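You operate a simulated robot arm through the tools that you are given. There is no shell and no other tool. Be economical: measure what you need, move in short steps, check, and stop when the job is done.

You are at the controls of a simulated two-armed robot. One attempt, no reset.

TASK
Hold each torch on the table; click it on, then off again.

It is judged by the outcome, as a careful person would: the job done as asked, and still so three seconds after it is handed in. It fails if anything else is knocked over, pushed out of place, dropped, spilled or broken.

THE ROBOT
Two 7-joint arms with two-finger parallel grippers on one trunk, on a base that drives. Base frame: it is fixed to the floor where the robot stands at the start and does not move with it; the origin is under the middle of the robot, x ahead of it, y to its left, z up; the surface under the hand at the start is at about z = 800. Readings come in mm, rad, newtons and seconds.
The left shoulder is at the start at [50, 161, 1098], the right one opposite. With the tool pointing down near the work surface each hand reaches from about 220 to 680 mm from the robot's upright axis, wherever it stands, measured 20 degrees to its own side. Places, roughly: orange torch button [500, -200, 900]; purple torch button [700, 200, 1900]; teal torch button [500, 100, 900]. Payload 3.43 kg a hand.
Tool frame (each hand has its own): the origin (TCP) lies between the finger pads and is the grasp point; the fingertips stand 30 mm ahead of it; z points along the fingers, y is the line along which they close. Largest opening 94 mm; finger width 28, thickness 10; the body of the gripper, 50 by 96 mm, starts 55 mm behind the TCP.
Orientation is told as [roll, pitch, yaw] about the base's x, y, z axes, in that order, counted from this pose: with the fingers straight down and closing along the base's y, the tool's x points along the base's -x, its y along +y and its z along -z.

THE INTERFACE
- The arms move only by the tool nudge_tool. It takes "left_series", "right_series" or both (then of equal length, played together; a hand with none holds still); each is a list of rows, each a list of 7 numbers: the closure, from 0 (fully open) to 1 (shut), then the shift along the base's x, y, z in mm, then the turn, a rotation vector about the base's x, y, z in rad. In form: [[claw, x, y, z, rx, ry, rz], ...]. A call has 1 to 20 rows; each row shifts and turns the commanded pose from where the row before left it. Each row takes 0.2 s and may step no farther than 50 mm and 0.15 rad from the row before; otherwise, or with a gripper value out of range, the whole call is refused. Where a pose cannot be reached the arm comes as near as it can. A force on the tool above 90 N (or 10 N above the force at the start of the call, whichever is more), or a blocked arm, ends the call early, and 0.2 s more pass. Each finger travels about 45 mm/s and halts on what it meets, pressing with about 39 N; the grip force reading is that of the motor and also rises with nothing between the fingers. The clock runs only during rows and for 0.2 s after the last one: add rows that do not move to give the fingers time. The reply holds the time, the measured pose of the TCP, the force on the tool along the base axes, the opening and the grip force, in the units named above and with some noise, with the torque about the TCP (base axes, N m) and any sound that the robot's microphone picked up.
- Cameras (640 x 400 px; columns grow to the right, rows downward): "scene" is now at [136.6, -19.5, 1257.8]; the picture's right is [-0.09, -1.00, 0.00], its down [-0.41, 0.04, -0.91] and it looks along [0.91, -0.08, -0.41] (base axes); focal length 271 px, centre (320, 200). "left" rides on the left gripper at [76, -14, -103] in its tool frame; the picture's right is [0.18, 0.98, 0.00], its down [-0.75, 0.14, -0.64] and it looks along [-0.63, 0.12, 0.77] (tool axes); focal length 243 px, centre (320, 200). "right" rides on the right gripper at [76, 14, -102] in its tool frame; the picture's right is [-0.18, 0.98, 0.00], its down [-0.75, -0.14, -0.64] and it looks along [-0.63, -0.12, 0.77] (tool axes); focal length 243 px, centre (320, 200). There is no depth. A picture from a camera that has moved, and an enlarged one, comes with that camera's place and axes in the base frame and with its lens. The place of the scene camera against the robot may be out by one fixed shift of up to 25 mm in any direction.
- grab_frame(camera): a new picture of that camera. It takes no simulated time.
- slide_trunk(by): slides the trunk up (or, below 0, down) by that many mm; the arms and the scene camera ride with it, the base frame stays. It gives what a move gives, with no picture.
- steer(legs): drives the robot by 1 to 6 legs, each [ahead, left, turn to the left] in mm, mm and rad, along the robot's own axes; the way and the turn of a leg run together, so that a leg with both is an arc; at most 1500 mm and 3.142 rad a leg. The arms and the cameras ride along, it lands a little off, and it stops where it bumps. It gives what a move gives.
- pan_tilt(pan, tilt): turns the head with the scene camera to pan (to the left, within 1.396 rad either way) and tilt (down, from -0.506 to 1.204), counted from straight ahead of the robot. It gives what a move gives.
- inspect(camera, box): a new picture of the part [left, top, right, bottom] of that camera's present view, enlarged. It takes no simulated time.
- close_job(): hands the job in; it is judged then, once.

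Work in short steps. Places have to be worked out from the pictures, the camera data and where the tool is seen: move nearer, look again, correct. Check each grasp and each placing, and mend what went wrong. You have 120 turns and 88 pictures in all, those below and enlarged ones among them. Open the grippers and draw the arms clear of the work before you hand the job in, unless the task says otherwise; then end with one line.

The tools are called after "Request:" as a command line: name --argument value ..., lists and objects as JSON in quotes. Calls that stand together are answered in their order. nudge_tool: Moves the arms, as the interface text tells. Its arguments: {"type":"object","properties":{"left_series":{"type":"array"},"right_series":{"type":"array"}},"required":[]} The other tools are called the same way: slide_trunk (by) slides the trunk up or down; steer (legs) drives the base; pan_tilt (pan, tilt) turns the head that bears the scene camera; grab_frame (camera) takes a picture; inspect (camera, box) takes an enlarged picture of a part of a camera's view; close_job () hands the job in.

At the start:

```text
t: 0.0
left_tool_pos: [425.5, 99.4, 1091.0]
left_tool_rot: [0.0, 0.0, 0.003]
left_contact_force: [-0.1, -0.8, 0.7]
left_torque: [-0.01, 0.0, 0.0]
left_grip_width: 94.0
left_finger_force: 0.0
right_tool_pos: [379.0, -157.3, 1079.1]
right_tool_rot: [-0.001, -0.001, 0.001]
right_contact_force: [-0.4, -0.8, 0.5]
right_torque: [0.01, 0.02, 0.0]
right_grip_width: 94.1
right_finger_force: 0.1
trunk travel left (down, up): [-125.0, 142.0]
robot x, y, heading: [4.4, 1.0, 0.002]
head pan, tilt: [-0.093, 0.421]
```

scene: 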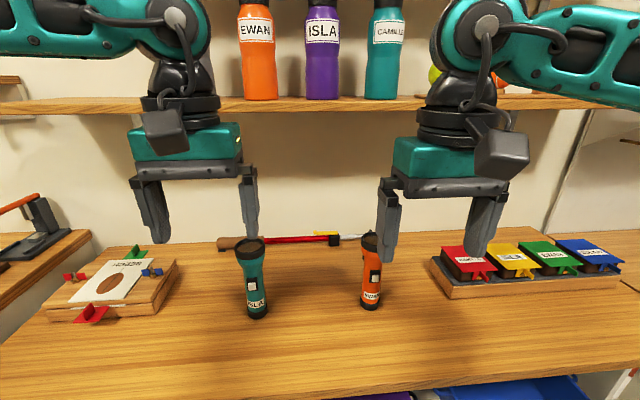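
right: 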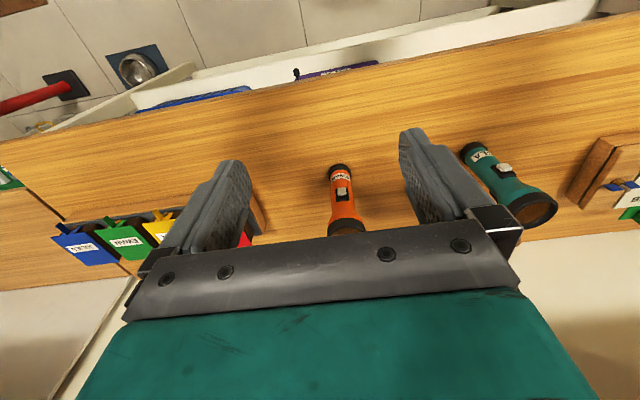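
left: 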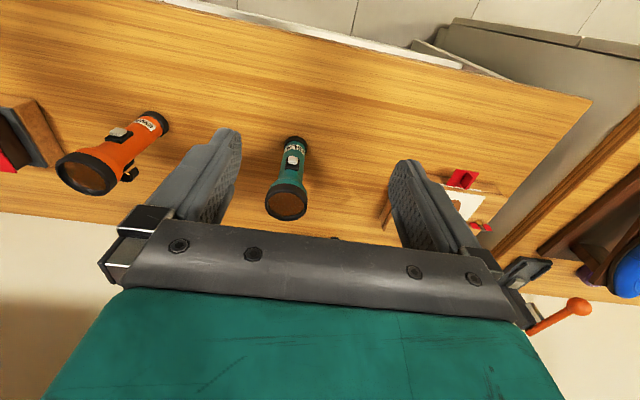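

I see two torches standing upright on the table (teal and orange) with buttons facing the robot; the purple one would be up high and not on the table. I'll enlarge the view for details.

Request:
inspect --camera "scene" --box '[210, 220, 410, 345]'

Request:
inspect --camera "left" --box '[230, 110, 350, 230]'

Request:
inspect --camera "right" --box '[290, 140, 410, 240]'

```text
3.20 times, centred on (310, 282) of scene
camera zoom: at [136.6, -19.5, 1257.8], right [-0.09, -1.0, 0.0], down [-0.41, 0.04, -0.91], along [0.91, -0.08, -0.41], focal length 868 px, centre (352, -64)
```

zoom: 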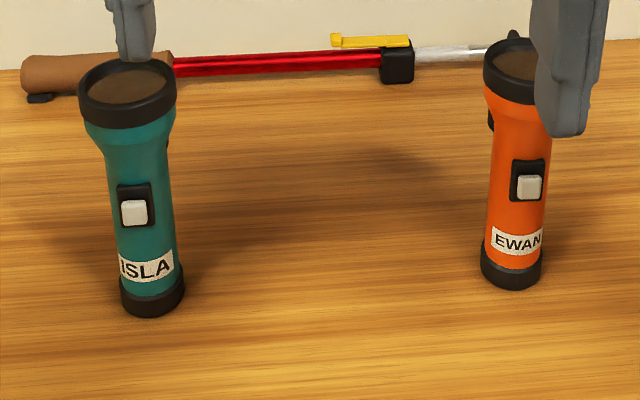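

```text
3.33 times, centred on (290, 170) of left
camera zoom: at [348.7, 85.4, 1193.2], right [-0.19, 0.98, 0.0], down [0.75, 0.14, 0.64], along [0.63, 0.12, -0.77], focal length 809 px, centre (420, 300)
```

zoom: 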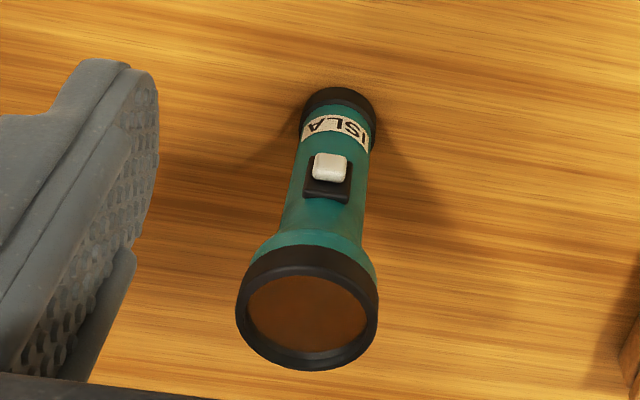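

```text
4.00 times, centred on (350, 190) of right
camera zoom: at [302.4, -143.8, 1180.8], right [0.18, 0.98, 0.0], down [0.75, -0.14, 0.64], along [0.63, -0.12, -0.77], focal length 970 px, centre (200, 240)
```

zoom: 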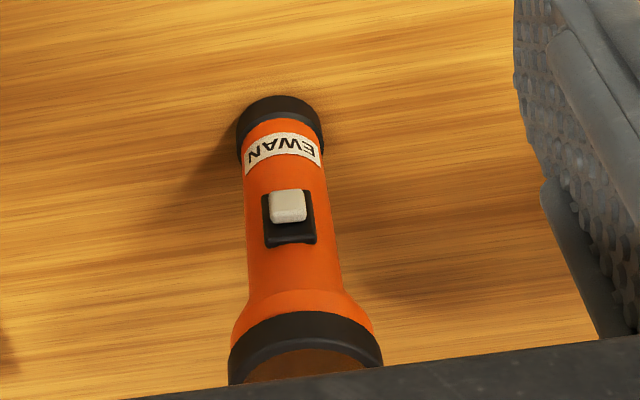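

Triangulating from the hand cameras: teal torch axis ≈ (558, 80), button z≈884, head Ø56 with top ≈ 955; orange axis ≈ (558, −152). Plan: one hand grips the head from above, the other presses the button with closed tips, tilted forward. First the left hand goes above the teal torch, staying above its top.

Request:
nudge_tool --left_series '[[0, 33, -5, 0, 0, 0, 0], [0, 33, -5, 0, 0, 0, 0], [0, 33, -5, 0, 0, 0, 0], [0, 33, -5, 0, 0, 0, 0], [0, 0, 0, -30, 0, 0, 0], [0, 0, 0, -40, 0, 0, 0], [0, 0, 0, 0, 0, 0, 0]]'

Request:
grab_frame --camera "left"

Request:
grab_frame --camera "scene"

```text
t: 1.6
left_tool_pos: [557.0, 80.7, 1018.9]
left_tool_rot: [0.001, -0.003, 0.001]
left_contact_force: [-0.7, 0.2, -1.0]
left_torque: [-0.01, 0.02, 0.01]
left_grip_width: 94.0
left_finger_force: 0.1
right_tool_pos: [378.5, -157.4, 1080.9]
right_tool_rot: [0.0, -0.002, 0.001]
right_contact_force: [-0.6, 0.6, -0.9]
right_torque: [-0.04, -0.01, 0.03]
right_grip_width: 93.7
right_finger_force: 0.1
trunk travel left (down, up): [-125.0, 142.0]
robot x, y, heading: [-4.4, -0.8, -0.001]
head pan, tilt: [-0.093, 0.421]
```

```text
81 pictures are left
camera left: at [481.5, 66.6, 1121.4], right [-0.19, 0.98, 0.0], down [0.75, 0.14, 0.64], along [0.63, 0.12, -0.77], focal length 243 px, centre (320, 200)
```

left: 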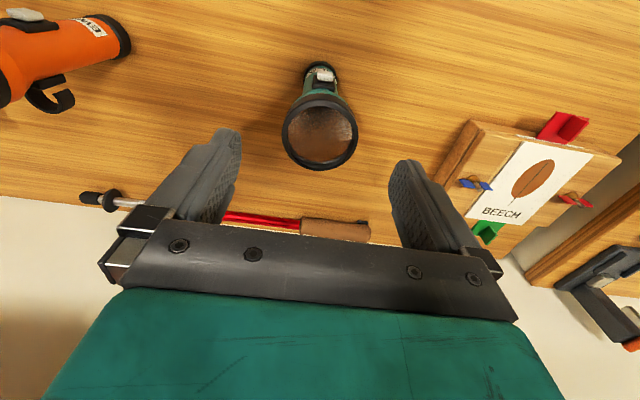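

```text
80 pictures are left
camera scene: at [136.5, -19.6, 1257.8], right [-0.09, -1.0, 0.0], down [-0.41, 0.04, -0.91], along [0.91, -0.08, -0.41], focal length 271 px, centre (320, 200)
```

scene: 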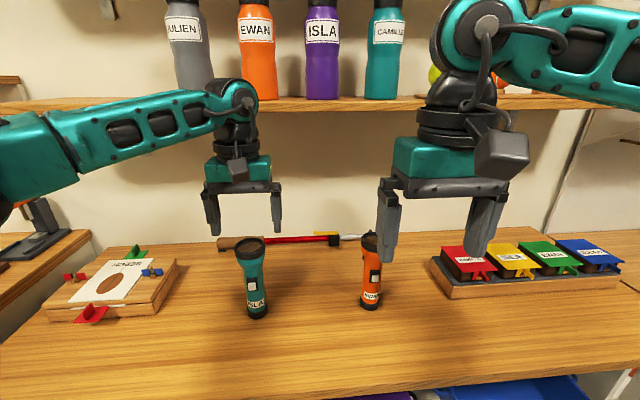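

The head of the teal torch is at (560, 81.5), top 955, agreeing with the first estimate. The left hand is straight over it; I lower to z≈935 and close on the head.

Request:
nudge_tool --left_series '[[0, 2, 1, -30, 0, 0, 0], [0, 0, 0, -30, 0, 0, 0], [0, 0, 0, -24, 0, 0, 0], [0, 0, 0, 0, 0, 0, 0]]'

Request:
grab_frame --camera "left"

```text
t: 2.6
left_tool_pos: [559.2, 80.1, 936.2]
left_tool_rot: [0.0, -0.003, 0.002]
left_contact_force: [-0.4, 0.7, 0.0]
left_torque: [0.0, 0.02, -0.01]
left_grip_width: 94.2
left_finger_force: 0.0
right_tool_pos: [378.8, -156.7, 1080.8]
right_tool_rot: [-0.001, 0.0, -0.001]
right_contact_force: [0.2, 0.4, -0.7]
right_torque: [0.0, -0.01, -0.01]
right_grip_width: 94.2
right_finger_force: 0.0
trunk travel left (down, up): [-125.0, 142.0]
robot x, y, heading: [-3.5, 2.0, 0.004]
head pan, tilt: [-0.093, 0.421]
```

```text
79 pictures are left
camera left: at [483.4, 67.1, 1039.4], right [-0.19, 0.98, 0.0], down [0.75, 0.14, 0.64], along [0.63, 0.12, -0.77], focal length 243 px, centre (320, 200)
```

left: 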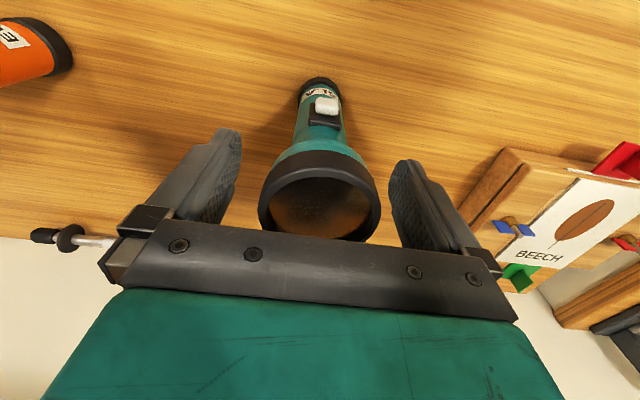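

The head sits between the fingers, roughly centred. Closing.

Request:
nudge_tool --left_series '[[0.3, 0, 0, 0, 0, 0, 0], [0.5, 0, 0, 0, 0, 0, 0], [1, 0, 0, 0, 0, 0, 0], [1, 0, 0, 0, 0, 0, 0], [1, 0, 0, 0, 0, 0, 0]]'

Request:
grab_frame --camera "left"

```text
t: 3.8
left_tool_pos: [559.3, 80.4, 936.5]
left_tool_rot: [-0.001, -0.001, 0.001]
left_contact_force: [-0.5, -0.9, 0.0]
left_torque: [-0.04, -0.01, 0.02]
left_grip_width: 54.0
left_finger_force: 38.9
right_tool_pos: [378.0, -157.2, 1080.9]
right_tool_rot: [0.0, 0.001, 0.0]
right_contact_force: [-0.3, -0.1, 0.2]
right_torque: [-0.01, 0.02, 0.0]
right_grip_width: 94.1
right_finger_force: 0.0
trunk travel left (down, up): [-125.0, 142.0]
robot x, y, heading: [0.2, 2.3, -0.002]
head pan, tilt: [-0.093, 0.421]
```

```text
78 pictures are left
camera left: at [483.5, 67.1, 1039.7], right [-0.19, 0.98, 0.0], down [0.75, 0.14, 0.64], along [0.63, 0.12, -0.77], focal length 243 px, centre (320, 200)
```

left: 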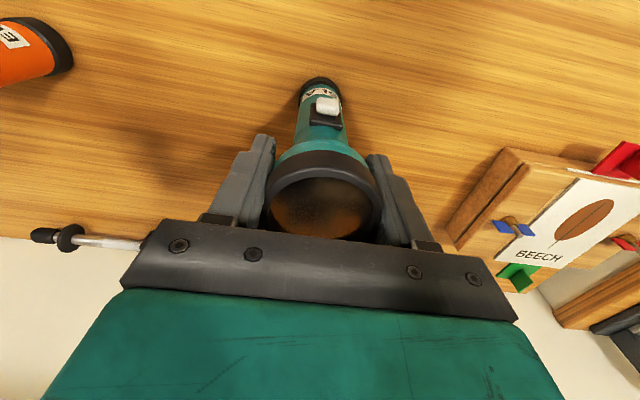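

Teal torch is held (54 mm, 39 N). Now, well clear of everything, I pitch the right hand forward by 60° and close its fingers.

Request:
nudge_tool --right_series '[[0.3, 0, 0, 0, 0, -0.15, 0], [0.6, 0, 0, 0, 0, -0.15, 0], [1, 0, 0, 0, 0, -0.15, 0], [1, 0, 0, 0, 0, -0.15, 0], [1, 0, 0, 0, 0, -0.15, 0], [1, 0, 0, 0, 0, -0.15, 0], [1, 0, 0, 0, 0, -0.15, 0], [1, 0, 0, 0, 0, 0, 0]]'

Request:
grab_frame --camera "scene"

```text
t: 5.6
left_tool_pos: [558.8, 80.5, 936.3]
left_tool_rot: [0.001, 0.0, 0.002]
left_contact_force: [0.0, -0.1, 0.2]
left_torque: [-0.03, 0.03, 0.0]
left_grip_width: 53.7
left_finger_force: 39.2
right_tool_pos: [402.9, -145.4, 1093.2]
right_tool_rot: [0.0, -1.048, -0.002]
right_contact_force: [-0.1, -0.4, 0.0]
right_torque: [0.01, 0.0, 0.0]
right_grip_width: 0.0
right_finger_force: 33.1
right hand out of reach, approached as far as the arm can: row 6, 7
trunk travel left (down, up): [-125.0, 142.0]
robot x, y, heading: [-1.2, 0.0, -0.0]
head pan, tilt: [-0.093, 0.421]
```

```text
77 pictures are left
camera scene: at [136.6, -19.5, 1257.8], right [-0.09, -1.0, 0.0], down [-0.41, 0.04, -0.91], along [0.91, -0.08, -0.41], focal length 271 px, centre (320, 200)
```

scene: 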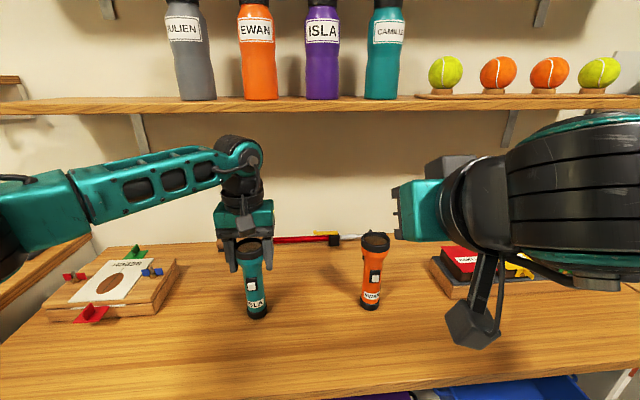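

The tilt is reached, with a small shift because the arm is folded tight. I move it forward/left and down and check where it lands.

Request:
nudge_tool --right_series '[[1, 10, 20, -20, 0, 0, 0], [1, 10, 20, -20, 0, 0, 0], [1, 0, 20, -30, 0, 0, 0], [1, 0, 20, -30, 0, 0, 0], [1, 0, 0, 0, 0, 0, 0]]'

Request:
grab_frame --camera "scene"

Request:
grab_frame --camera "right"

```text
t: 6.8
left_tool_pos: [560.1, 80.8, 935.8]
left_tool_rot: [0.0, -0.002, 0.001]
left_contact_force: [-0.3, -1.1, 0.2]
left_torque: [-0.04, -0.04, 0.01]
left_grip_width: 53.9
left_finger_force: 39.4
right_tool_pos: [423.2, -65.8, 995.5]
right_tool_rot: [0.0, -1.049, 0.0]
right_contact_force: [0.3, -0.5, 0.3]
right_torque: [0.02, 0.0, -0.01]
right_grip_width: 0.2
right_finger_force: 32.8
trunk travel left (down, up): [-125.0, 142.0]
robot x, y, heading: [1.0, -2.8, 0.002]
head pan, tilt: [-0.093, 0.421]
```

```text
76 pictures are left
camera scene: at [136.6, -19.5, 1257.8], right [-0.09, -1.0, 0.0], down [-0.41, 0.04, -0.91], along [0.91, -0.08, -0.41], focal length 271 px, centre (320, 200)
```

scene: 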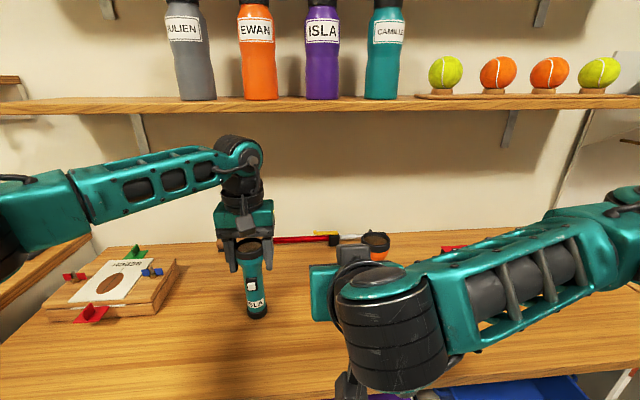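

```text
75 pictures are left
camera right: at [296.6, -53.1, 977.2], right [0.09, 0.98, 0.16], down [-0.18, -0.14, 0.97], along [0.98, -0.12, 0.17], focal length 243 px, centre (320, 200)
```

right: 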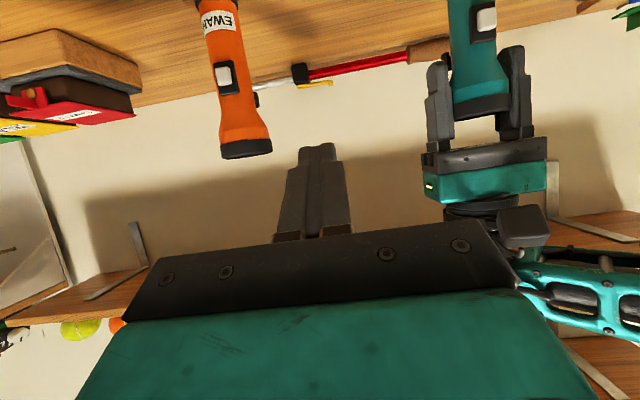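

The pose tracks. The right camera sees the teal button well. I continue to the pre-press spot at about (430, 80, 890).

Request:
nudge_tool --right_series '[[1, 0, 20, -30, 0, 0, 0], [1, 0, 30, -30, 0, 0, 0], [1, 0, 30, -30, 0, 0, 0], [1, 5, 30, -15, 0, 0, 0], [1, 0, 36, 0, 0, 0, 0], [1, 0, 0, 0, 0, 0, 0]]'

Request:
grab_frame --camera "scene"

Request:
grab_frame --camera "right"

```text
t: 8.2
left_tool_pos: [559.1, 81.1, 936.9]
left_tool_rot: [0.0, -0.002, 0.003]
left_contact_force: [-0.2, -0.3, 0.5]
left_torque: [-0.05, -0.04, 0.0]
left_grip_width: 54.3
left_finger_force: 39.1
right_tool_pos: [430.5, 79.1, 887.5]
right_tool_rot: [0.0, -1.048, -0.002]
right_contact_force: [-0.4, -1.0, 0.8]
right_torque: [0.0, -0.01, -0.03]
right_grip_width: 0.0
right_finger_force: 33.0
trunk travel left (down, up): [-125.0, 142.0]
robot x, y, heading: [1.0, 1.0, -0.0]
head pan, tilt: [-0.093, 0.421]
```

```text
74 pictures are left
camera scene: at [136.6, -19.5, 1257.8], right [-0.09, -1.0, 0.0], down [-0.41, 0.04, -0.91], along [0.91, -0.08, -0.41], focal length 271 px, centre (320, 200)
```

scene: 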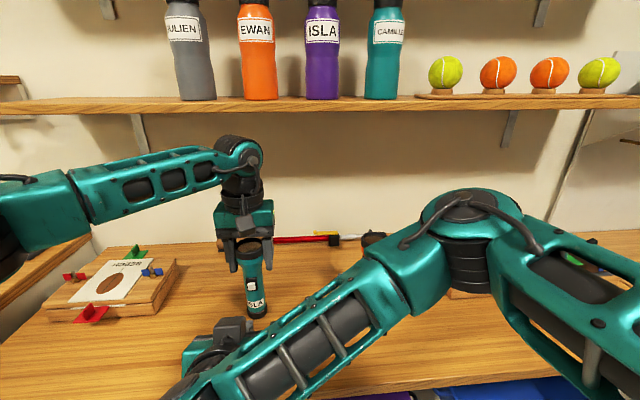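

```text
73 pictures are left
camera right: at [303.6, 92.4, 870.8], right [0.09, 0.98, 0.16], down [-0.18, -0.14, 0.97], along [0.98, -0.12, 0.17], focal length 243 px, centre (320, 200)
```

right: 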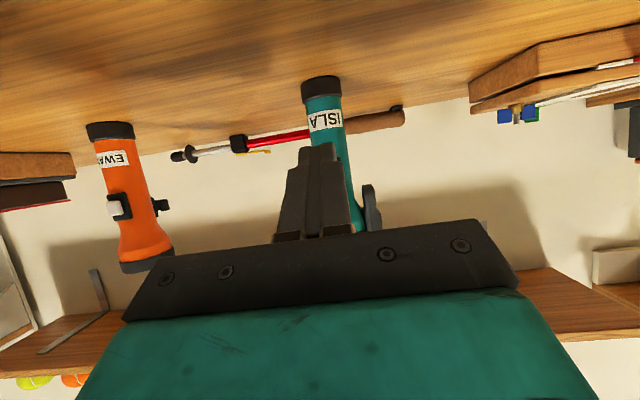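

The right tip is in front of the teal button. I advance to about 12 mm short and check with the left camera, which looks down on the button.

Request:
nudge_tool --right_series '[[1, 20, 1, 0, 0, 0, 0], [1, 20, 1, 0, 0, 0, 0], [1, 14, 0, 0, 0, 0, 0], [1, 0, 0, 0, 0, 0, 0]]'

Request:
grab_frame --camera "left"

Request:
inspect --camera "scene" --box '[180, 220, 340, 340]'

```text
t: 9.2
left_tool_pos: [559.4, 80.4, 937.7]
left_tool_rot: [0.0, -0.004, 0.003]
left_contact_force: [-0.3, 0.6, 0.5]
left_torque: [0.07, 0.0, 0.03]
left_grip_width: 53.9
left_finger_force: 39.1
right_tool_pos: [483.7, 82.2, 888.7]
right_tool_rot: [-0.001, -1.05, 0.0]
right_contact_force: [-0.5, -0.2, -0.7]
right_torque: [-0.01, -0.03, 0.03]
right_grip_width: 0.3
right_finger_force: 33.1
trunk travel left (down, up): [-125.0, 142.0]
robot x, y, heading: [2.0, -1.0, 0.001]
head pan, tilt: [-0.093, 0.421]
```

```text
72 pictures are left
camera left: at [483.4, 67.2, 1039.7], right [-0.19, 0.98, 0.0], down [0.75, 0.14, 0.64], along [0.63, 0.12, -0.77], focal length 243 px, centre (320, 200)
```

left: 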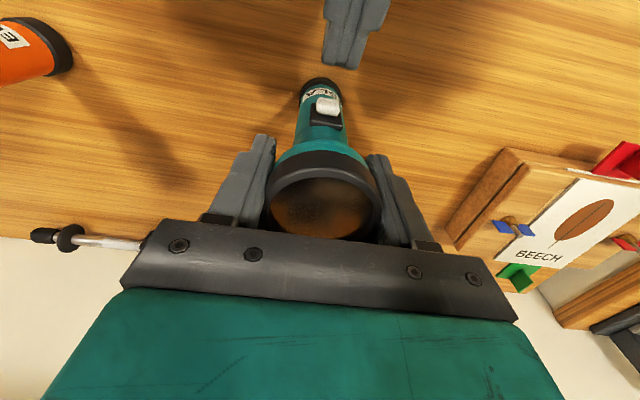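

```text
3.33 times, centred on (260, 280) of scene
camera zoom: at [136.6, -19.5, 1257.8], right [-0.09, -1.0, 0.0], down [-0.41, 0.04, -0.91], along [0.91, -0.08, -0.41], focal length 904 px, centre (520, -67)
```

zoom: 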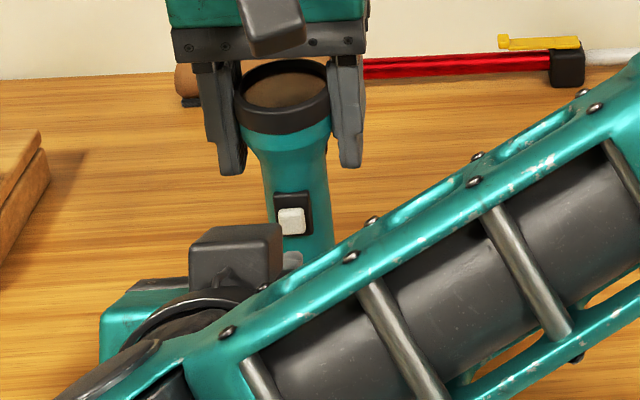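

The tip is about 20 mm short of the button, a touch left and slightly low by this view. I correct (y −2, z +5) and creep forward in small steps, listening for the click.

Request:
nudge_tool --right_series '[[1, 5, -2, 5, 0, 0, 0], [1, 4, 0, 0, 0, 0, 0], [1, 2, 0, 0, 0, 0, 0], [1, 2, 0, 0, 0, 0, 0], [1, 0, 0, 0, 0, 0, 0]]'

Request:
inspect --camera "left" --box '[260, 0, 420, 160]'

```text
t: 10.4
left_tool_pos: [559.5, 81.6, 938.0]
left_tool_rot: [0.0, -0.003, 0.002]
left_contact_force: [0.1, 0.0, -0.7]
left_torque: [-0.02, -0.02, -0.02]
left_grip_width: 53.8
left_finger_force: 39.1
right_tool_pos: [495.6, 78.3, 893.5]
right_tool_rot: [0.0, -1.05, -0.001]
right_contact_force: [1.1, 0.2, 0.3]
right_torque: [0.0, 0.0, 0.03]
right_grip_width: 0.0
right_finger_force: 33.1
trunk travel left (down, up): [-125.0, 142.0]
robot x, y, heading: [5.0, -1.3, 0.004]
head pan, tilt: [-0.093, 0.421]
```

```text
2.50 times, centred on (340, 80) of left
camera zoom: at [483.5, 67.1, 1039.7], right [-0.19, 0.98, 0.0], down [0.75, 0.14, 0.64], along [0.63, 0.12, -0.77], focal length 606 px, centre (270, 500)
```

zoom: 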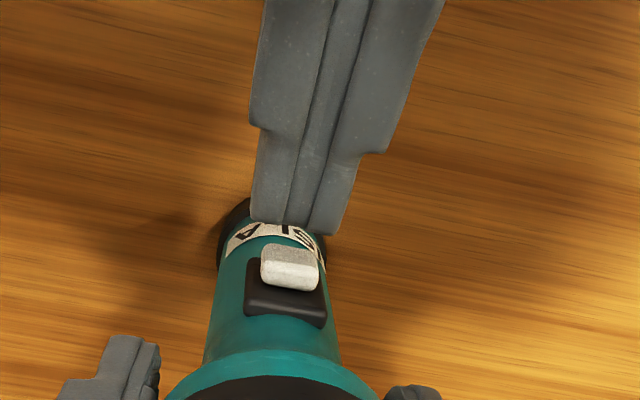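

Tip is aligned with the white button, a few mm short. Creep on.

Request:
nudge_tool --right_series '[[1, 2, 0, 0, 0, 0, 0], [1, 2, 0, 0, 0, 0, 0], [1, 2, 0, 0, 0, 0, 0], [1, 0, 0, 0, 0, 0, 0]]'

Request:
inspect --camera "left" --box '[260, 0, 420, 160]'

```text
t: 11.4
left_tool_pos: [559.2, 80.6, 936.9]
left_tool_rot: [-0.003, -0.001, 0.002]
left_contact_force: [2.2, -0.8, 0.3]
left_torque: [-0.11, -0.14, 0.0]
left_grip_width: 53.8
left_finger_force: 38.6
right_tool_pos: [502.0, 79.2, 893.1]
right_tool_rot: [-0.001, -1.05, -0.001]
right_contact_force: [-1.4, 1.6, 0.4]
right_torque: [0.0, 0.03, 0.06]
right_grip_width: 0.0
right_finger_force: 32.9
trunk travel left (down, up): [-125.0, 142.0]
robot x, y, heading: [-1.2, -0.7, -0.002]
head pan, tilt: [-0.093, 0.421]
heard: click
```

```text
2.50 times, centred on (340, 80) of left
camera zoom: at [483.6, 67.1, 1039.7], right [-0.19, 0.98, 0.0], down [0.75, 0.14, 0.64], along [0.63, 0.12, -0.77], focal length 606 px, centre (270, 500)
```

zoom: 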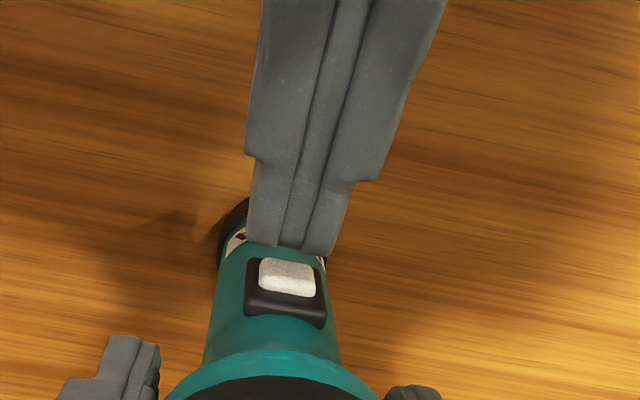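

A click was heard with a light contact force. I back the tip off and see whether the lamp is lit.

Request:
nudge_tool --right_series '[[1, -4, 0, 0, 0, 0, 0], [1, -8, 0, 0, 0, 0, 0], [1, 0, 0, 0, 0, 0, 0]]'

Request:
grab_frame --camera "left"

```text
t: 12.2
left_tool_pos: [559.3, 81.7, 936.8]
left_tool_rot: [-0.001, -0.001, 0.002]
left_contact_force: [-0.3, 0.3, 0.7]
left_torque: [0.03, 0.04, 0.01]
left_grip_width: 53.8
left_finger_force: 39.1
right_tool_pos: [490.4, 79.0, 893.1]
right_tool_rot: [0.0, -1.049, -0.001]
right_contact_force: [0.1, -0.4, -1.0]
right_torque: [0.01, 0.01, 0.01]
right_grip_width: 0.2
right_finger_force: 32.8
trunk travel left (down, up): [-125.0, 142.0]
robot x, y, heading: [0.7, -0.6, -0.001]
head pan, tilt: [-0.093, 0.421]
```

```text
68 pictures are left
camera left: at [483.4, 67.2, 1039.7], right [-0.19, 0.98, 0.0], down [0.75, 0.14, 0.64], along [0.63, 0.12, -0.77], focal length 243 px, centre (320, 200)
```

left: 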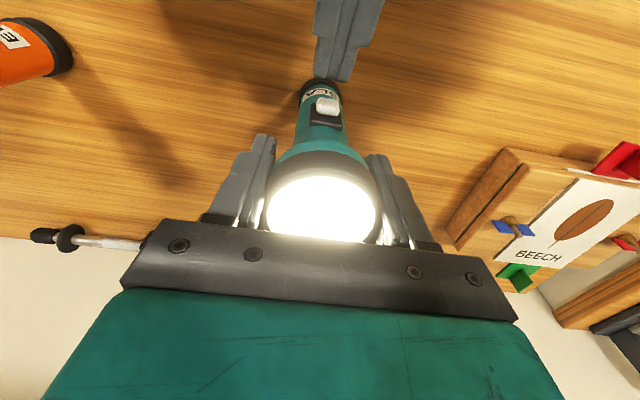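

The lamp is on and the button has sprung back. Same press again to switch it off, then back off.

Request:
nudge_tool --right_series '[[1, 6, 0, 0, 0, 0, 0], [1, 2, 0, 0, 0, 0, 0], [1, 2, 0, 0, 0, 0, 0], [1, 2, 0, 0, 0, 0, 0], [1, 0, 0, 0, 0, 0, 0], [1, -4, 0, 0, 0, 0, 0], [1, -8, 0, 0, 0, 0, 0], [1, 0, 0, 0, 0, 0, 0]]'

Request:
grab_frame --camera "left"

```text
t: 14.0
left_tool_pos: [560.3, 80.9, 935.5]
left_tool_rot: [-0.001, 0.0, 0.004]
left_contact_force: [-1.4, 0.4, -0.1]
left_torque: [0.04, 0.01, 0.0]
left_grip_width: 53.8
left_finger_force: 39.2
right_tool_pos: [489.8, 79.1, 894.4]
right_tool_rot: [-0.001, -1.05, 0.0]
right_contact_force: [0.9, -0.3, 0.6]
right_torque: [0.01, -0.02, -0.01]
right_grip_width: 0.0
right_finger_force: 33.1
trunk travel left (down, up): [-125.0, 142.0]
robot x, y, heading: [-3.0, -0.8, 0.001]
head pan, tilt: [-0.093, 0.421]
heard: click
```

```text
67 pictures are left
camera left: at [483.3, 67.1, 1039.7], right [-0.19, 0.98, 0.0], down [0.75, 0.14, 0.64], along [0.63, 0.12, -0.77], focal length 243 px, centre (320, 200)
```

left: 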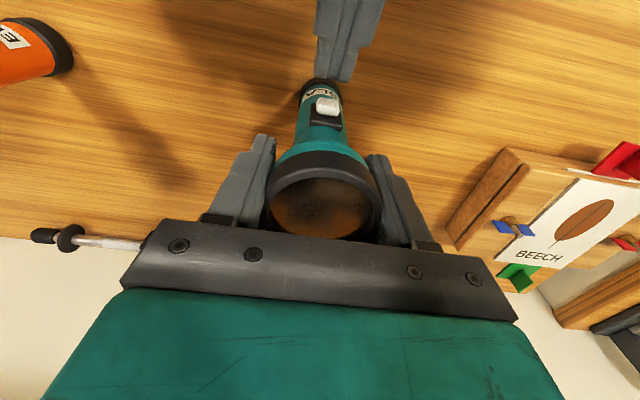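

Teal is off again. I retreat the right hand along its old way, while the left holds still.

Request:
nudge_tool --right_series '[[1, -30, 0, 0, 0, 0, 0], [1, -30, 0, 0, 0, 0, 0], [1, 0, -36, 10, 0, 0, 0], [1, -5, -30, 25, 0, 0, 0], [1, 0, -30, 30, 0, 0, 0], [1, 0, -30, 30, 0, 0, 0], [1, 0, -20, 30, 0, 0, 0], [1, 0, -20, 30, 0, 0, 0], [1, -10, -20, 20, 0, 0, 0], [1, 0, 0, 0, 0, 0, 0]]'

Request:
nudge_tool --left_series '[[0.4, 0, 0, 0, 0, 0, 0], [0, 0, 0, 0, 0, 0, 0], [0, 0, 0, 0, 0, 0, 0], [0, 0, 0, 0, 0, 0, 0], [0, 0, 0, 0, 0, 0, 0]]'

Request:
grab_frame --camera "left"

```text
t: 16.2
left_tool_pos: [559.3, 81.5, 937.0]
left_tool_rot: [0.0, -0.002, 0.002]
left_contact_force: [-0.1, 0.3, 0.1]
left_torque: [0.04, -0.01, 0.01]
left_grip_width: 53.8
left_finger_force: 39.2
right_tool_pos: [414.7, -105.9, 1068.8]
right_tool_rot: [0.0, -1.049, 0.001]
right_contact_force: [-0.3, -0.3, -0.1]
right_torque: [0.03, -0.01, 0.02]
right_grip_width: 0.0
right_finger_force: 33.0
trunk travel left (down, up): [-125.0, 142.0]
robot x, y, heading: [1.6, 2.3, 0.002]
head pan, tilt: [-0.093, 0.421]
```

```text
t: 17.4
left_tool_pos: [558.9, 81.0, 936.7]
left_tool_rot: [0.0, -0.002, 0.002]
left_contact_force: [-0.6, -0.5, -1.0]
left_torque: [0.02, -0.01, -0.03]
left_grip_width: 93.8
left_finger_force: 0.1
right_tool_pos: [415.0, -106.7, 1068.3]
right_tool_rot: [0.001, -1.048, -0.001]
right_contact_force: [0.2, 0.2, -0.4]
right_torque: [-0.03, 0.01, 0.0]
right_grip_width: 0.0
right_finger_force: 32.3
trunk travel left (down, up): [-125.0, 142.0]
robot x, y, heading: [-3.7, -0.1, -0.003]
head pan, tilt: [-0.093, 0.421]
```

```text
66 pictures are left
camera left: at [483.4, 67.2, 1039.7], right [-0.19, 0.98, 0.0], down [0.75, 0.14, 0.64], along [0.63, 0.12, -0.77], focal length 243 px, centre (320, 200)
```

left: 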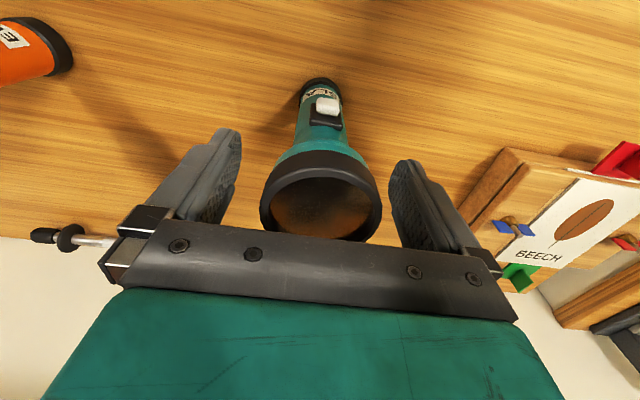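

Teal stands free and unmoved. I raise and withdraw the left hand, and pitch the right hand back to straight down, opening it.

Request:
nudge_tool --left_series '[[0, 0, 0, 40, 0, 0, 0], [0, 0, 0, 40, 0, 0, 0], [0, 0, 0, 40, 0, 0, 0], [0, 0, 0, 34, 0, 0, 0], [0, -33, 5, 0, 0, 0, 0], [0, -33, 5, 0, 0, 0, 0], [0, -33, 5, 0, 0, 0, 0], [0, -34, 5, 0, 0, 0, 0], [0, 0, 0, 0, 0, 0, 0]]' --right_series '[[1, 0, -10, 5, 0, 0.15, 0], [1, 0, -10, 5, 0, 0.15, 0], [0.5, 0, -10, 0, 0, 0.15, 0], [0, 0, -10, 0, 0, 0.15, 0], [0, 0, -5, 0, 0, 0.15, 0], [0, 0, 0, 0, 0, 0.15, 0], [0, 0, 0, 0, 0, 0.15, 0], [0, 0, 0, 0, 0, 0, 0], [0, 0, 0, 0, 0, 0, 0]]'

Request:
grab_frame --camera "right"

```text
t: 19.4
left_tool_pos: [426.2, 100.3, 1090.8]
left_tool_rot: [0.001, -0.003, 0.0]
left_contact_force: [0.7, -0.1, 0.3]
left_torque: [-0.01, 0.02, -0.01]
left_grip_width: 93.9
left_finger_force: 0.0
right_tool_pos: [414.3, -151.0, 1078.9]
right_tool_rot: [0.001, 0.0, -0.001]
right_contact_force: [-0.2, -0.1, 0.5]
right_torque: [0.0, 0.0, -0.02]
right_grip_width: 94.0
right_finger_force: 0.0
trunk travel left (down, up): [-125.0, 142.0]
robot x, y, heading: [-1.7, -0.4, -0.002]
head pan, tilt: [-0.093, 0.421]
```

```text
65 pictures are left
camera right: at [338.8, -138.1, 1179.2], right [0.18, 0.98, 0.0], down [0.75, -0.14, 0.64], along [0.63, -0.12, -0.77], focal length 243 px, centre (320, 200)
```

right: 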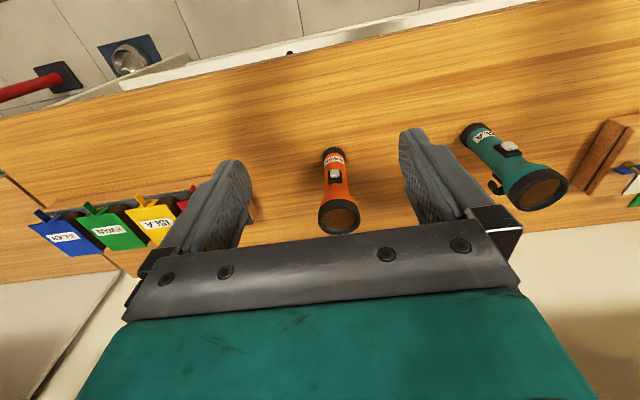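

Both hands are back; teal still stands. Orange head ≈ (555–558, −154). I move the right hand above it.

Request:
nudge_tool --right_series '[[0, 36, 0, 0, 0, 0, 0], [0, 36, 0, 0, 0, 0, 0], [0, 36, -1, 0, 0, 0, 0], [0, 34, -1, 0, 0, 0, 0], [0, 0, 0, -30, 0, 0, 0], [0, 0, 0, -30, 0, 0, 0], [0, 0, 0, 0, 0, 0, 0]]'

Request:
grab_frame --camera "right"

```text
t: 21.0
left_tool_pos: [425.8, 101.6, 1089.6]
left_tool_rot: [0.001, -0.001, 0.002]
left_contact_force: [-0.8, -0.3, -0.4]
left_torque: [-0.01, -0.04, 0.02]
left_grip_width: 94.2
left_finger_force: 0.2
right_tool_pos: [557.2, -155.3, 1018.3]
right_tool_rot: [0.0, 0.0, 0.0]
right_contact_force: [-0.1, -1.2, -0.2]
right_torque: [0.0, 0.01, 0.0]
right_grip_width: 94.2
right_finger_force: 0.2
trunk travel left (down, up): [-125.0, 142.0]
robot x, y, heading: [-0.6, 0.3, -0.001]
head pan, tilt: [-0.093, 0.421]
```

```text
64 pictures are left
camera right: at [480.8, -140.4, 1118.9], right [0.18, 0.98, 0.0], down [0.75, -0.14, 0.64], along [0.63, -0.12, -0.77], focal length 243 px, centre (320, 200)
```

right: 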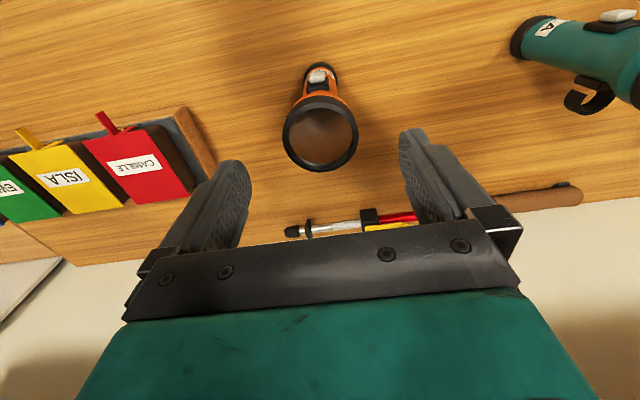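

Orange head centre ≈ (559, −155), right below the hand. Lower to z≈936 and close.

Request:
nudge_tool --right_series '[[0, 2, 0, -30, 0, 0, 0], [0, 0, 0, -30, 0, 0, 0], [0, 0, 0, -22, 0, 0, 0], [0, 0, 0, 0, 0, 0, 0], [0.3, 0, 0, 0, 0, 0, 0], [0.5, 0, 0, 0, 0, 0, 0], [1, 0, 0, 0, 0, 0, 0], [1, 0, 0, 0, 0, 0, 0], [1, 0, 0, 0, 0, 0, 0]]'

Request:
grab_frame --camera "right"

```text
t: 23.0
left_tool_pos: [425.4, 101.3, 1090.6]
left_tool_rot: [0.001, -0.002, 0.002]
left_contact_force: [0.9, -0.4, 1.0]
left_torque: [-0.03, 0.01, 0.04]
left_grip_width: 93.9
left_finger_force: 0.1
right_tool_pos: [557.1, -152.8, 936.0]
right_tool_rot: [0.0, 0.0, -0.003]
right_contact_force: [0.3, 0.7, 0.7]
right_torque: [-0.04, 0.01, 0.0]
right_grip_width: 53.7
right_finger_force: 38.8
trunk travel left (down, up): [-125.0, 142.0]
robot x, y, heading: [2.8, 1.3, 0.002]
head pan, tilt: [-0.093, 0.421]
```

```text
63 pictures are left
camera right: at [482.0, -139.4, 1036.2], right [0.18, 0.98, 0.0], down [0.75, -0.14, 0.64], along [0.63, -0.12, -0.77], focal length 243 px, centre (320, 200)
```

right: 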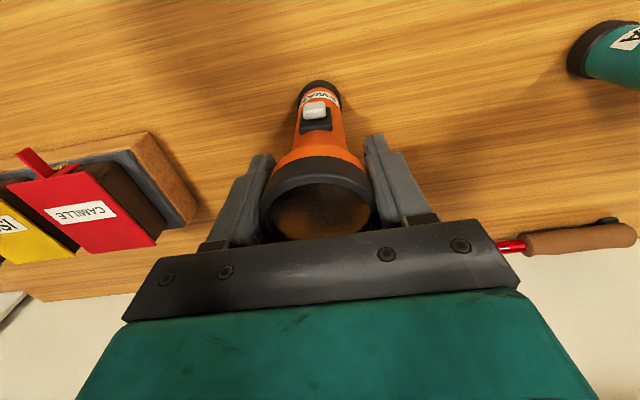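

Orange is held; its button is at ≈ (533, −153, 883). Now I pitch the left hand forward by 60° and close it.

Request:
nudge_tool --left_series '[[0.3, 0, 0, 0, 0, -0.15, 0], [0.6, 0, 0, 0, 0, -0.15, 0], [1, 0, 0, 0, 0, -0.15, 0], [1, 0, 0, 0, 0, -0.15, 0], [1, 0, 0, 0, 0, -0.15, 0], [1, 0, 0, 0, 0, -0.15, 0], [1, 0, 0, 0, 0, -0.15, 0], [1, 0, 0, 0, 0, 0, 0], [1, 0, -20, -20, 0, 0, 0], [1, 0, -20, -20, 0, 0, 0], [1, 0, -20, -30, 0, 0, 0], [1, 0, -20, -30, 0, 0, 0], [1, 0, 0, 0, 0, 0, 0]]'

Request:
grab_frame --camera "scene"

```text
t: 25.8
left_tool_pos: [426.5, 17.9, 991.4]
left_tool_rot: [-0.005, -1.051, 0.003]
left_contact_force: [-0.8, 0.4, -0.4]
left_torque: [0.0, -0.01, 0.0]
left_grip_width: 0.0
left_finger_force: 33.0
right_tool_pos: [557.9, -153.4, 935.5]
right_tool_rot: [-0.001, 0.0, 0.0]
right_contact_force: [-0.4, 0.3, 0.9]
right_torque: [0.04, -0.01, -0.02]
right_grip_width: 53.6
right_finger_force: 39.3
trunk travel left (down, up): [-125.0, 142.0]
robot x, y, heading: [-2.6, 0.4, 0.001]
head pan, tilt: [-0.093, 0.421]
```

```text
62 pictures are left
camera scene: at [136.7, -19.5, 1257.8], right [-0.09, -1.0, 0.0], down [-0.41, 0.04, -0.91], along [0.91, -0.08, -0.41], focal length 271 px, centre (320, 200)
```

scene: 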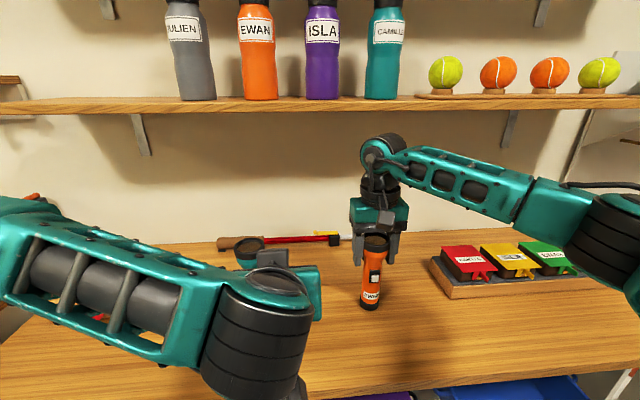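

Left hand is at (426, 18, 991). Next to the pre-press spot (430, −153, 893).

Request:
nudge_tool --left_series '[[1, 0, -30, -20, 0, 0, 0], [1, 0, -30, -25, 0, 0, 0], [1, 0, -30, -25, 0, 0, 0], [1, 4, -30, -20, 0, 0, 0], [1, 0, -30, -8, 0, 0, 0], [1, 0, -21, 0, 0, 0, 0], [1, 0, 0, 0, 0, 0, 0]]'

Request:
grab_frame --camera "scene"

Request:
grab_frame --camera "left"

```text
t: 27.4
left_tool_pos: [431.7, -151.5, 891.7]
left_tool_rot: [-0.003, -1.049, 0.004]
left_contact_force: [0.7, 0.3, -0.7]
left_torque: [-0.04, 0.03, -0.01]
left_grip_width: 0.0
left_finger_force: 33.1
right_tool_pos: [557.0, -152.8, 935.7]
right_tool_rot: [0.0, 0.001, -0.001]
right_contact_force: [-0.3, -0.4, 0.3]
right_torque: [-0.01, -0.03, 0.0]
right_grip_width: 53.7
right_finger_force: 38.6
trunk travel left (down, up): [-125.0, 142.0]
robot x, y, heading: [-0.8, -1.6, 0.0]
head pan, tilt: [-0.093, 0.421]
```

```text
61 pictures are left
camera scene: at [136.7, -19.5, 1257.8], right [-0.09, -1.0, 0.0], down [-0.41, 0.04, -0.91], along [0.91, -0.08, -0.41], focal length 271 px, centre (320, 200)
```

scene: 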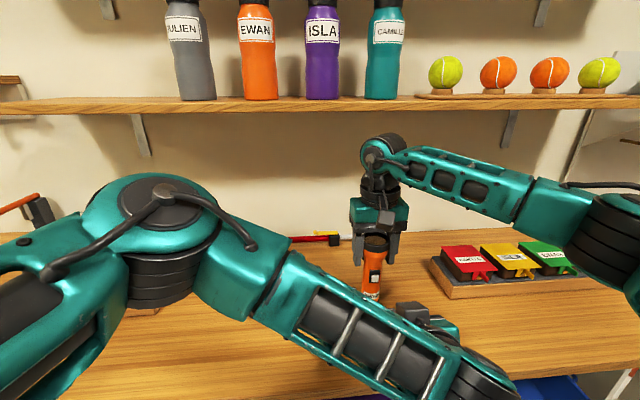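

```text
60 pictures are left
camera left: at [304.2, -165.2, 876.6], right [-0.09, 0.98, -0.16], down [-0.18, 0.14, 0.97], along [0.98, 0.12, 0.17], focal length 243 px, centre (320, 200)
```

left: 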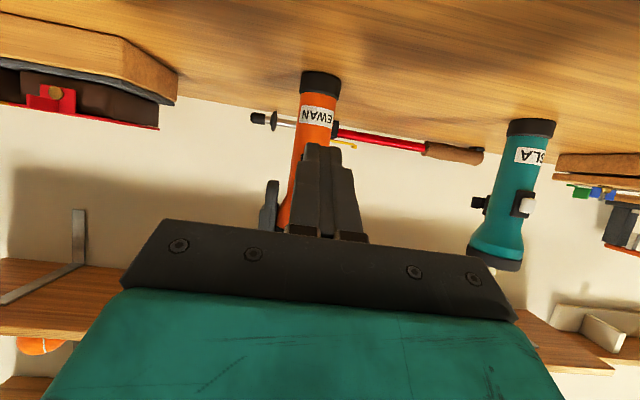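

Mirror situation as before, teal undisturbed. Advance to about x 494 and check with the right camera.

Request:
nudge_tool --left_series '[[1, 20, -0.5, 0, 0, 0, 0], [1, 20, -0.5, 1, 0, 0, 0], [1, 15, 0, 0, 0, 0, 0], [1, 7, 0, 0, 0, 0, 0], [1, 0, 0, 0, 0, 0, 0]]'

Request:
inspect --camera "right" --box '[230, 0, 390, 160]'

```text
t: 28.6
left_tool_pos: [493.4, -152.7, 892.6]
left_tool_rot: [-0.003, -1.05, 0.003]
left_contact_force: [-0.5, -0.7, 0.1]
left_torque: [0.01, 0.01, 0.02]
left_grip_width: 0.1
left_finger_force: 33.0
right_tool_pos: [557.6, -152.7, 935.9]
right_tool_rot: [0.0, 0.0, 0.0]
right_contact_force: [0.2, -0.7, -0.3]
right_torque: [0.02, 0.01, 0.01]
right_grip_width: 53.4
right_finger_force: 38.9
trunk travel left (down, up): [-125.0, 142.0]
robot x, y, heading: [0.6, -0.6, -0.003]
head pan, tilt: [-0.093, 0.421]
```

```text
2.50 times, centred on (310, 80) of right
camera zoom: at [482.0, -139.3, 1036.2], right [0.18, 0.98, 0.0], down [0.75, -0.14, 0.64], along [0.63, -0.12, -0.77], focal length 606 px, centre (345, 500)
```

zoom: 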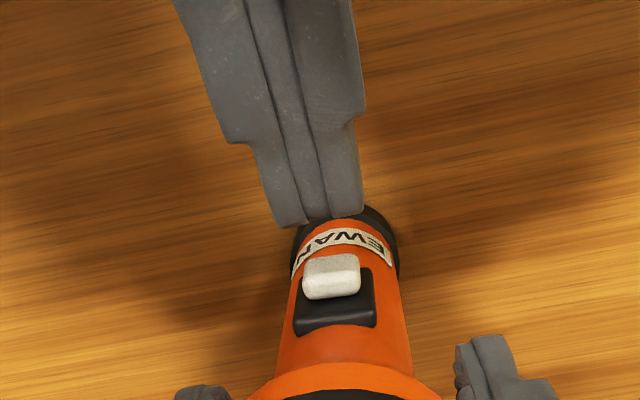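

Well lined up. Creep forward about 8 mm, hold, then back off 10 mm.

Request:
nudge_tool --left_series '[[1, 2, 0, 0, 0, 0, 0], [1, 2, 0, 0, 0, 0, 0], [1, 2, 0, 0, 0, 0, 0], [1, 2, 0, 0, 0, 0, 0], [1, 0, 0, 0, 0, 0, 0]]'

```text
t: 29.8
left_tool_pos: [499.5, -151.5, 893.1]
left_tool_rot: [-0.003, -1.053, 0.004]
left_contact_force: [-0.7, -0.5, 0.6]
left_torque: [0.02, 0.01, -0.02]
left_grip_width: 0.0
left_finger_force: 32.9
right_tool_pos: [560.1, -152.0, 935.1]
right_tool_rot: [0.001, 0.0, -0.001]
right_contact_force: [0.9, -0.1, -0.3]
right_torque: [0.02, -0.08, -0.01]
right_grip_width: 53.5
right_finger_force: 38.8
trunk travel left (down, up): [-125.0, 142.0]
robot x, y, heading: [0.5, 0.6, 0.001]
head pan, tilt: [-0.093, 0.421]
```

No click yet, just near contact. One more pair of small steps.

Request:
nudge_tool --left_series '[[1, 1.5, 0, 0, 0, 0, 0], [1, 1.5, 0, 0, 0, 0, 0], [1, 0, 0, 0, 0, 0, 0]]'

```text
t: 30.6
left_tool_pos: [503.3, -152.5, 892.4]
left_tool_rot: [-0.003, -1.048, 0.006]
left_contact_force: [-3.5, 1.9, 0.7]
left_torque: [0.05, 0.02, 0.05]
left_grip_width: 0.0
left_finger_force: 32.9
right_tool_pos: [558.3, -153.6, 937.1]
right_tool_rot: [0.0, 0.001, -0.001]
right_contact_force: [3.7, -1.5, -1.3]
right_torque: [-0.12, -0.17, 0.06]
right_grip_width: 53.8
right_finger_force: 38.4
trunk travel left (down, up): [-125.0, 142.0]
robot x, y, heading: [2.4, 0.2, -0.002]
head pan, tilt: [-0.093, 0.421]
heard: click
```

Click heard. Back off and look.

Request:
nudge_tool --left_series '[[1, -4, 0, 0, 0, 0, 0], [1, -8, 0, 0, 0, 0, 0], [1, 0, 0, 0, 0, 0, 0]]'

Request:
grab_frame --camera "right"

```text
t: 31.4
left_tool_pos: [490.3, -151.6, 892.7]
left_tool_rot: [-0.005, -1.051, 0.004]
left_contact_force: [0.7, 0.6, 0.3]
left_torque: [0.0, -0.02, 0.01]
left_grip_width: 0.0
left_finger_force: 33.1
right_tool_pos: [556.5, -152.9, 936.0]
right_tool_rot: [0.0, -0.001, 0.0]
right_contact_force: [-0.6, -0.1, 0.0]
right_torque: [0.0, 0.0, -0.04]
right_grip_width: 53.6
right_finger_force: 39.6
trunk travel left (down, up): [-125.0, 142.0]
robot x, y, heading: [-0.3, -2.5, 0.002]
head pan, tilt: [-0.093, 0.421]
```

```text
58 pictures are left
camera right: at [481.9, -139.2, 1036.2], right [0.18, 0.98, 0.0], down [0.75, -0.14, 0.64], along [0.63, -0.12, -0.77], focal length 243 px, centre (320, 200)
```

right: 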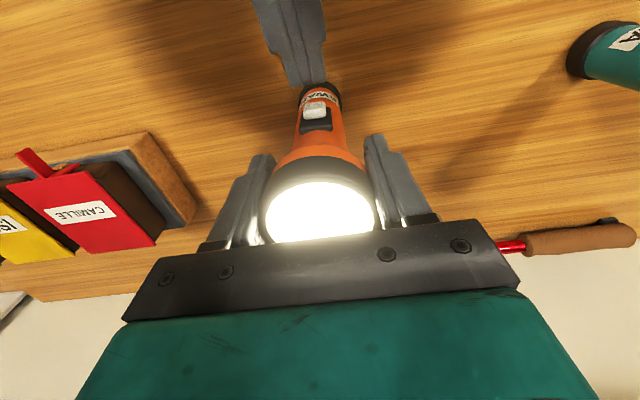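

Orange lamp is on. Press the same way once more.

Request:
nudge_tool --left_series '[[1, 6, 0, 0, 0, 0, 0], [1, 2, 0, 0, 0, 0, 0], [1, 2, 0, 0, 0, 0, 0], [1, 2, 0, 0, 0, 0, 0], [1, 0, 0, 0, 0, 0, 0], [1, -4, 0, 0, 0, 0, 0], [1, -8, 0, 0, 0, 0, 0], [1, 0, 0, 0, 0, 0, 0]]'

Request:
grab_frame --camera "right"

```text
t: 33.2
left_tool_pos: [491.3, -152.2, 893.5]
left_tool_rot: [-0.003, -1.053, 0.003]
left_contact_force: [-0.3, -0.8, -0.1]
left_torque: [0.03, -0.01, 0.0]
left_grip_width: 0.0
left_finger_force: 33.3
right_tool_pos: [558.8, -153.4, 935.7]
right_tool_rot: [0.0, 0.0, 0.0]
right_contact_force: [-0.2, -0.4, 0.1]
right_torque: [0.04, 0.05, 0.01]
right_grip_width: 53.5
right_finger_force: 39.3
trunk travel left (down, up): [-125.0, 142.0]
robot x, y, heading: [0.5, -3.9, 0.004]
head pan, tilt: [-0.093, 0.421]
heard: click
```

```text
57 pictures are left
camera right: at [482.0, -139.4, 1036.2], right [0.18, 0.98, 0.0], down [0.75, -0.14, 0.64], along [0.63, -0.12, -0.77], focal length 243 px, centre (320, 200)
```

right: 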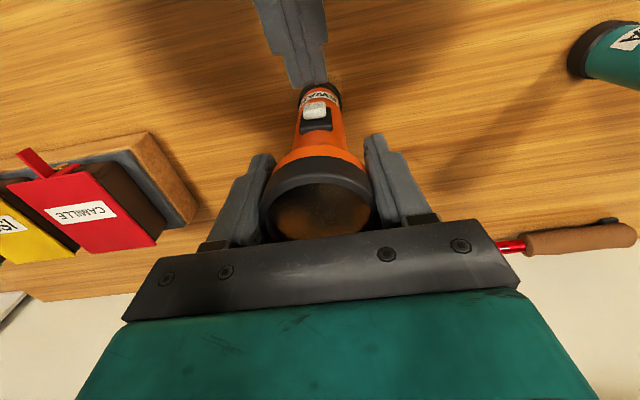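

Orange is off again. Retreat the left hand along its way, then open the right hand.

Request:
nudge_tool --left_series '[[1, -30, 0, 0, 0, 0, 0], [1, -30, 0, 0, 0, 0, 0], [1, 0, 30, 8, 0, 0, 0], [1, -4, 30, 20, 0, 0, 0], [1, 0, 30, 25, 0, 0, 0], [1, 0, 30, 25, 0, 0, 0], [1, 0, 30, 25, 0, 0, 0], [1, 0, 30, 30, 0, 0, 0], [1, 0, 30, 30, 0, 0, 0], [1, 0, 20, 30, 0, 0, 0], [1, 0, 0, 0, 0, 0, 0]]'

Request:
nudge_tool --right_series '[[0.4, 0, 0, 0, 0, 0, 0], [0, 0, 0, 0, 0, 0, 0], [0, 0, 0, 0, 0, 0, 0], [0, 0, 0, 0, 0, 0, 0], [0, 0, 0, 0, 0, 0, 0]]'

Request:
grab_frame --camera "right"

```text
t: 35.6
left_tool_pos: [427.5, 78.5, 1088.8]
left_tool_rot: [-0.001, -1.05, 0.001]
left_contact_force: [-0.8, 0.8, -0.8]
left_torque: [0.0, 0.04, 0.0]
left_grip_width: 0.0
left_finger_force: 33.1
right_tool_pos: [556.8, -152.4, 936.3]
right_tool_rot: [0.002, 0.001, -0.001]
right_contact_force: [0.3, -0.6, -0.7]
right_torque: [0.05, -0.04, -0.01]
right_grip_width: 53.6
right_finger_force: 38.9
trunk travel left (down, up): [-125.0, 142.0]
robot x, y, heading: [0.4, 2.2, -0.001]
head pan, tilt: [-0.093, 0.421]
```

```text
t: 36.8
left_tool_pos: [426.1, 77.2, 1088.1]
left_tool_rot: [-0.004, -1.05, 0.003]
left_contact_force: [0.0, -0.1, 0.3]
left_torque: [-0.02, 0.0, 0.01]
left_grip_width: 0.0
left_finger_force: 33.6
right_tool_pos: [558.5, -153.0, 935.1]
right_tool_rot: [-0.002, 0.0, 0.002]
right_contact_force: [0.1, 0.3, 0.0]
right_torque: [0.03, -0.01, 0.0]
right_grip_width: 93.8
right_finger_force: 0.0
trunk travel left (down, up): [-125.0, 142.0]
robot x, y, heading: [0.9, -1.4, -0.002]
head pan, tilt: [-0.093, 0.421]
```

```text
56 pictures are left
camera right: at [481.9, -139.3, 1036.3], right [0.18, 0.98, 0.0], down [0.75, -0.14, 0.64], along [0.63, -0.12, -0.77], focal length 243 px, centre (320, 200)
```

right: 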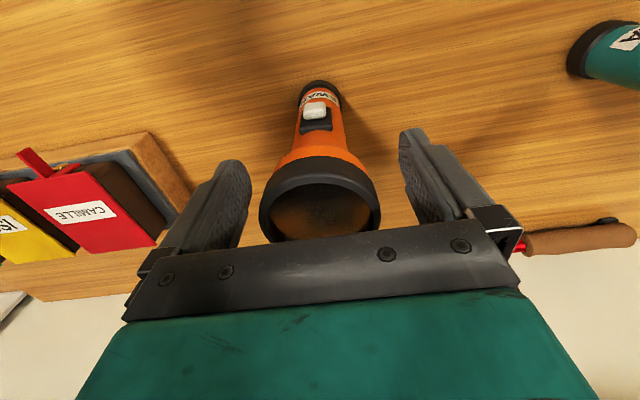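

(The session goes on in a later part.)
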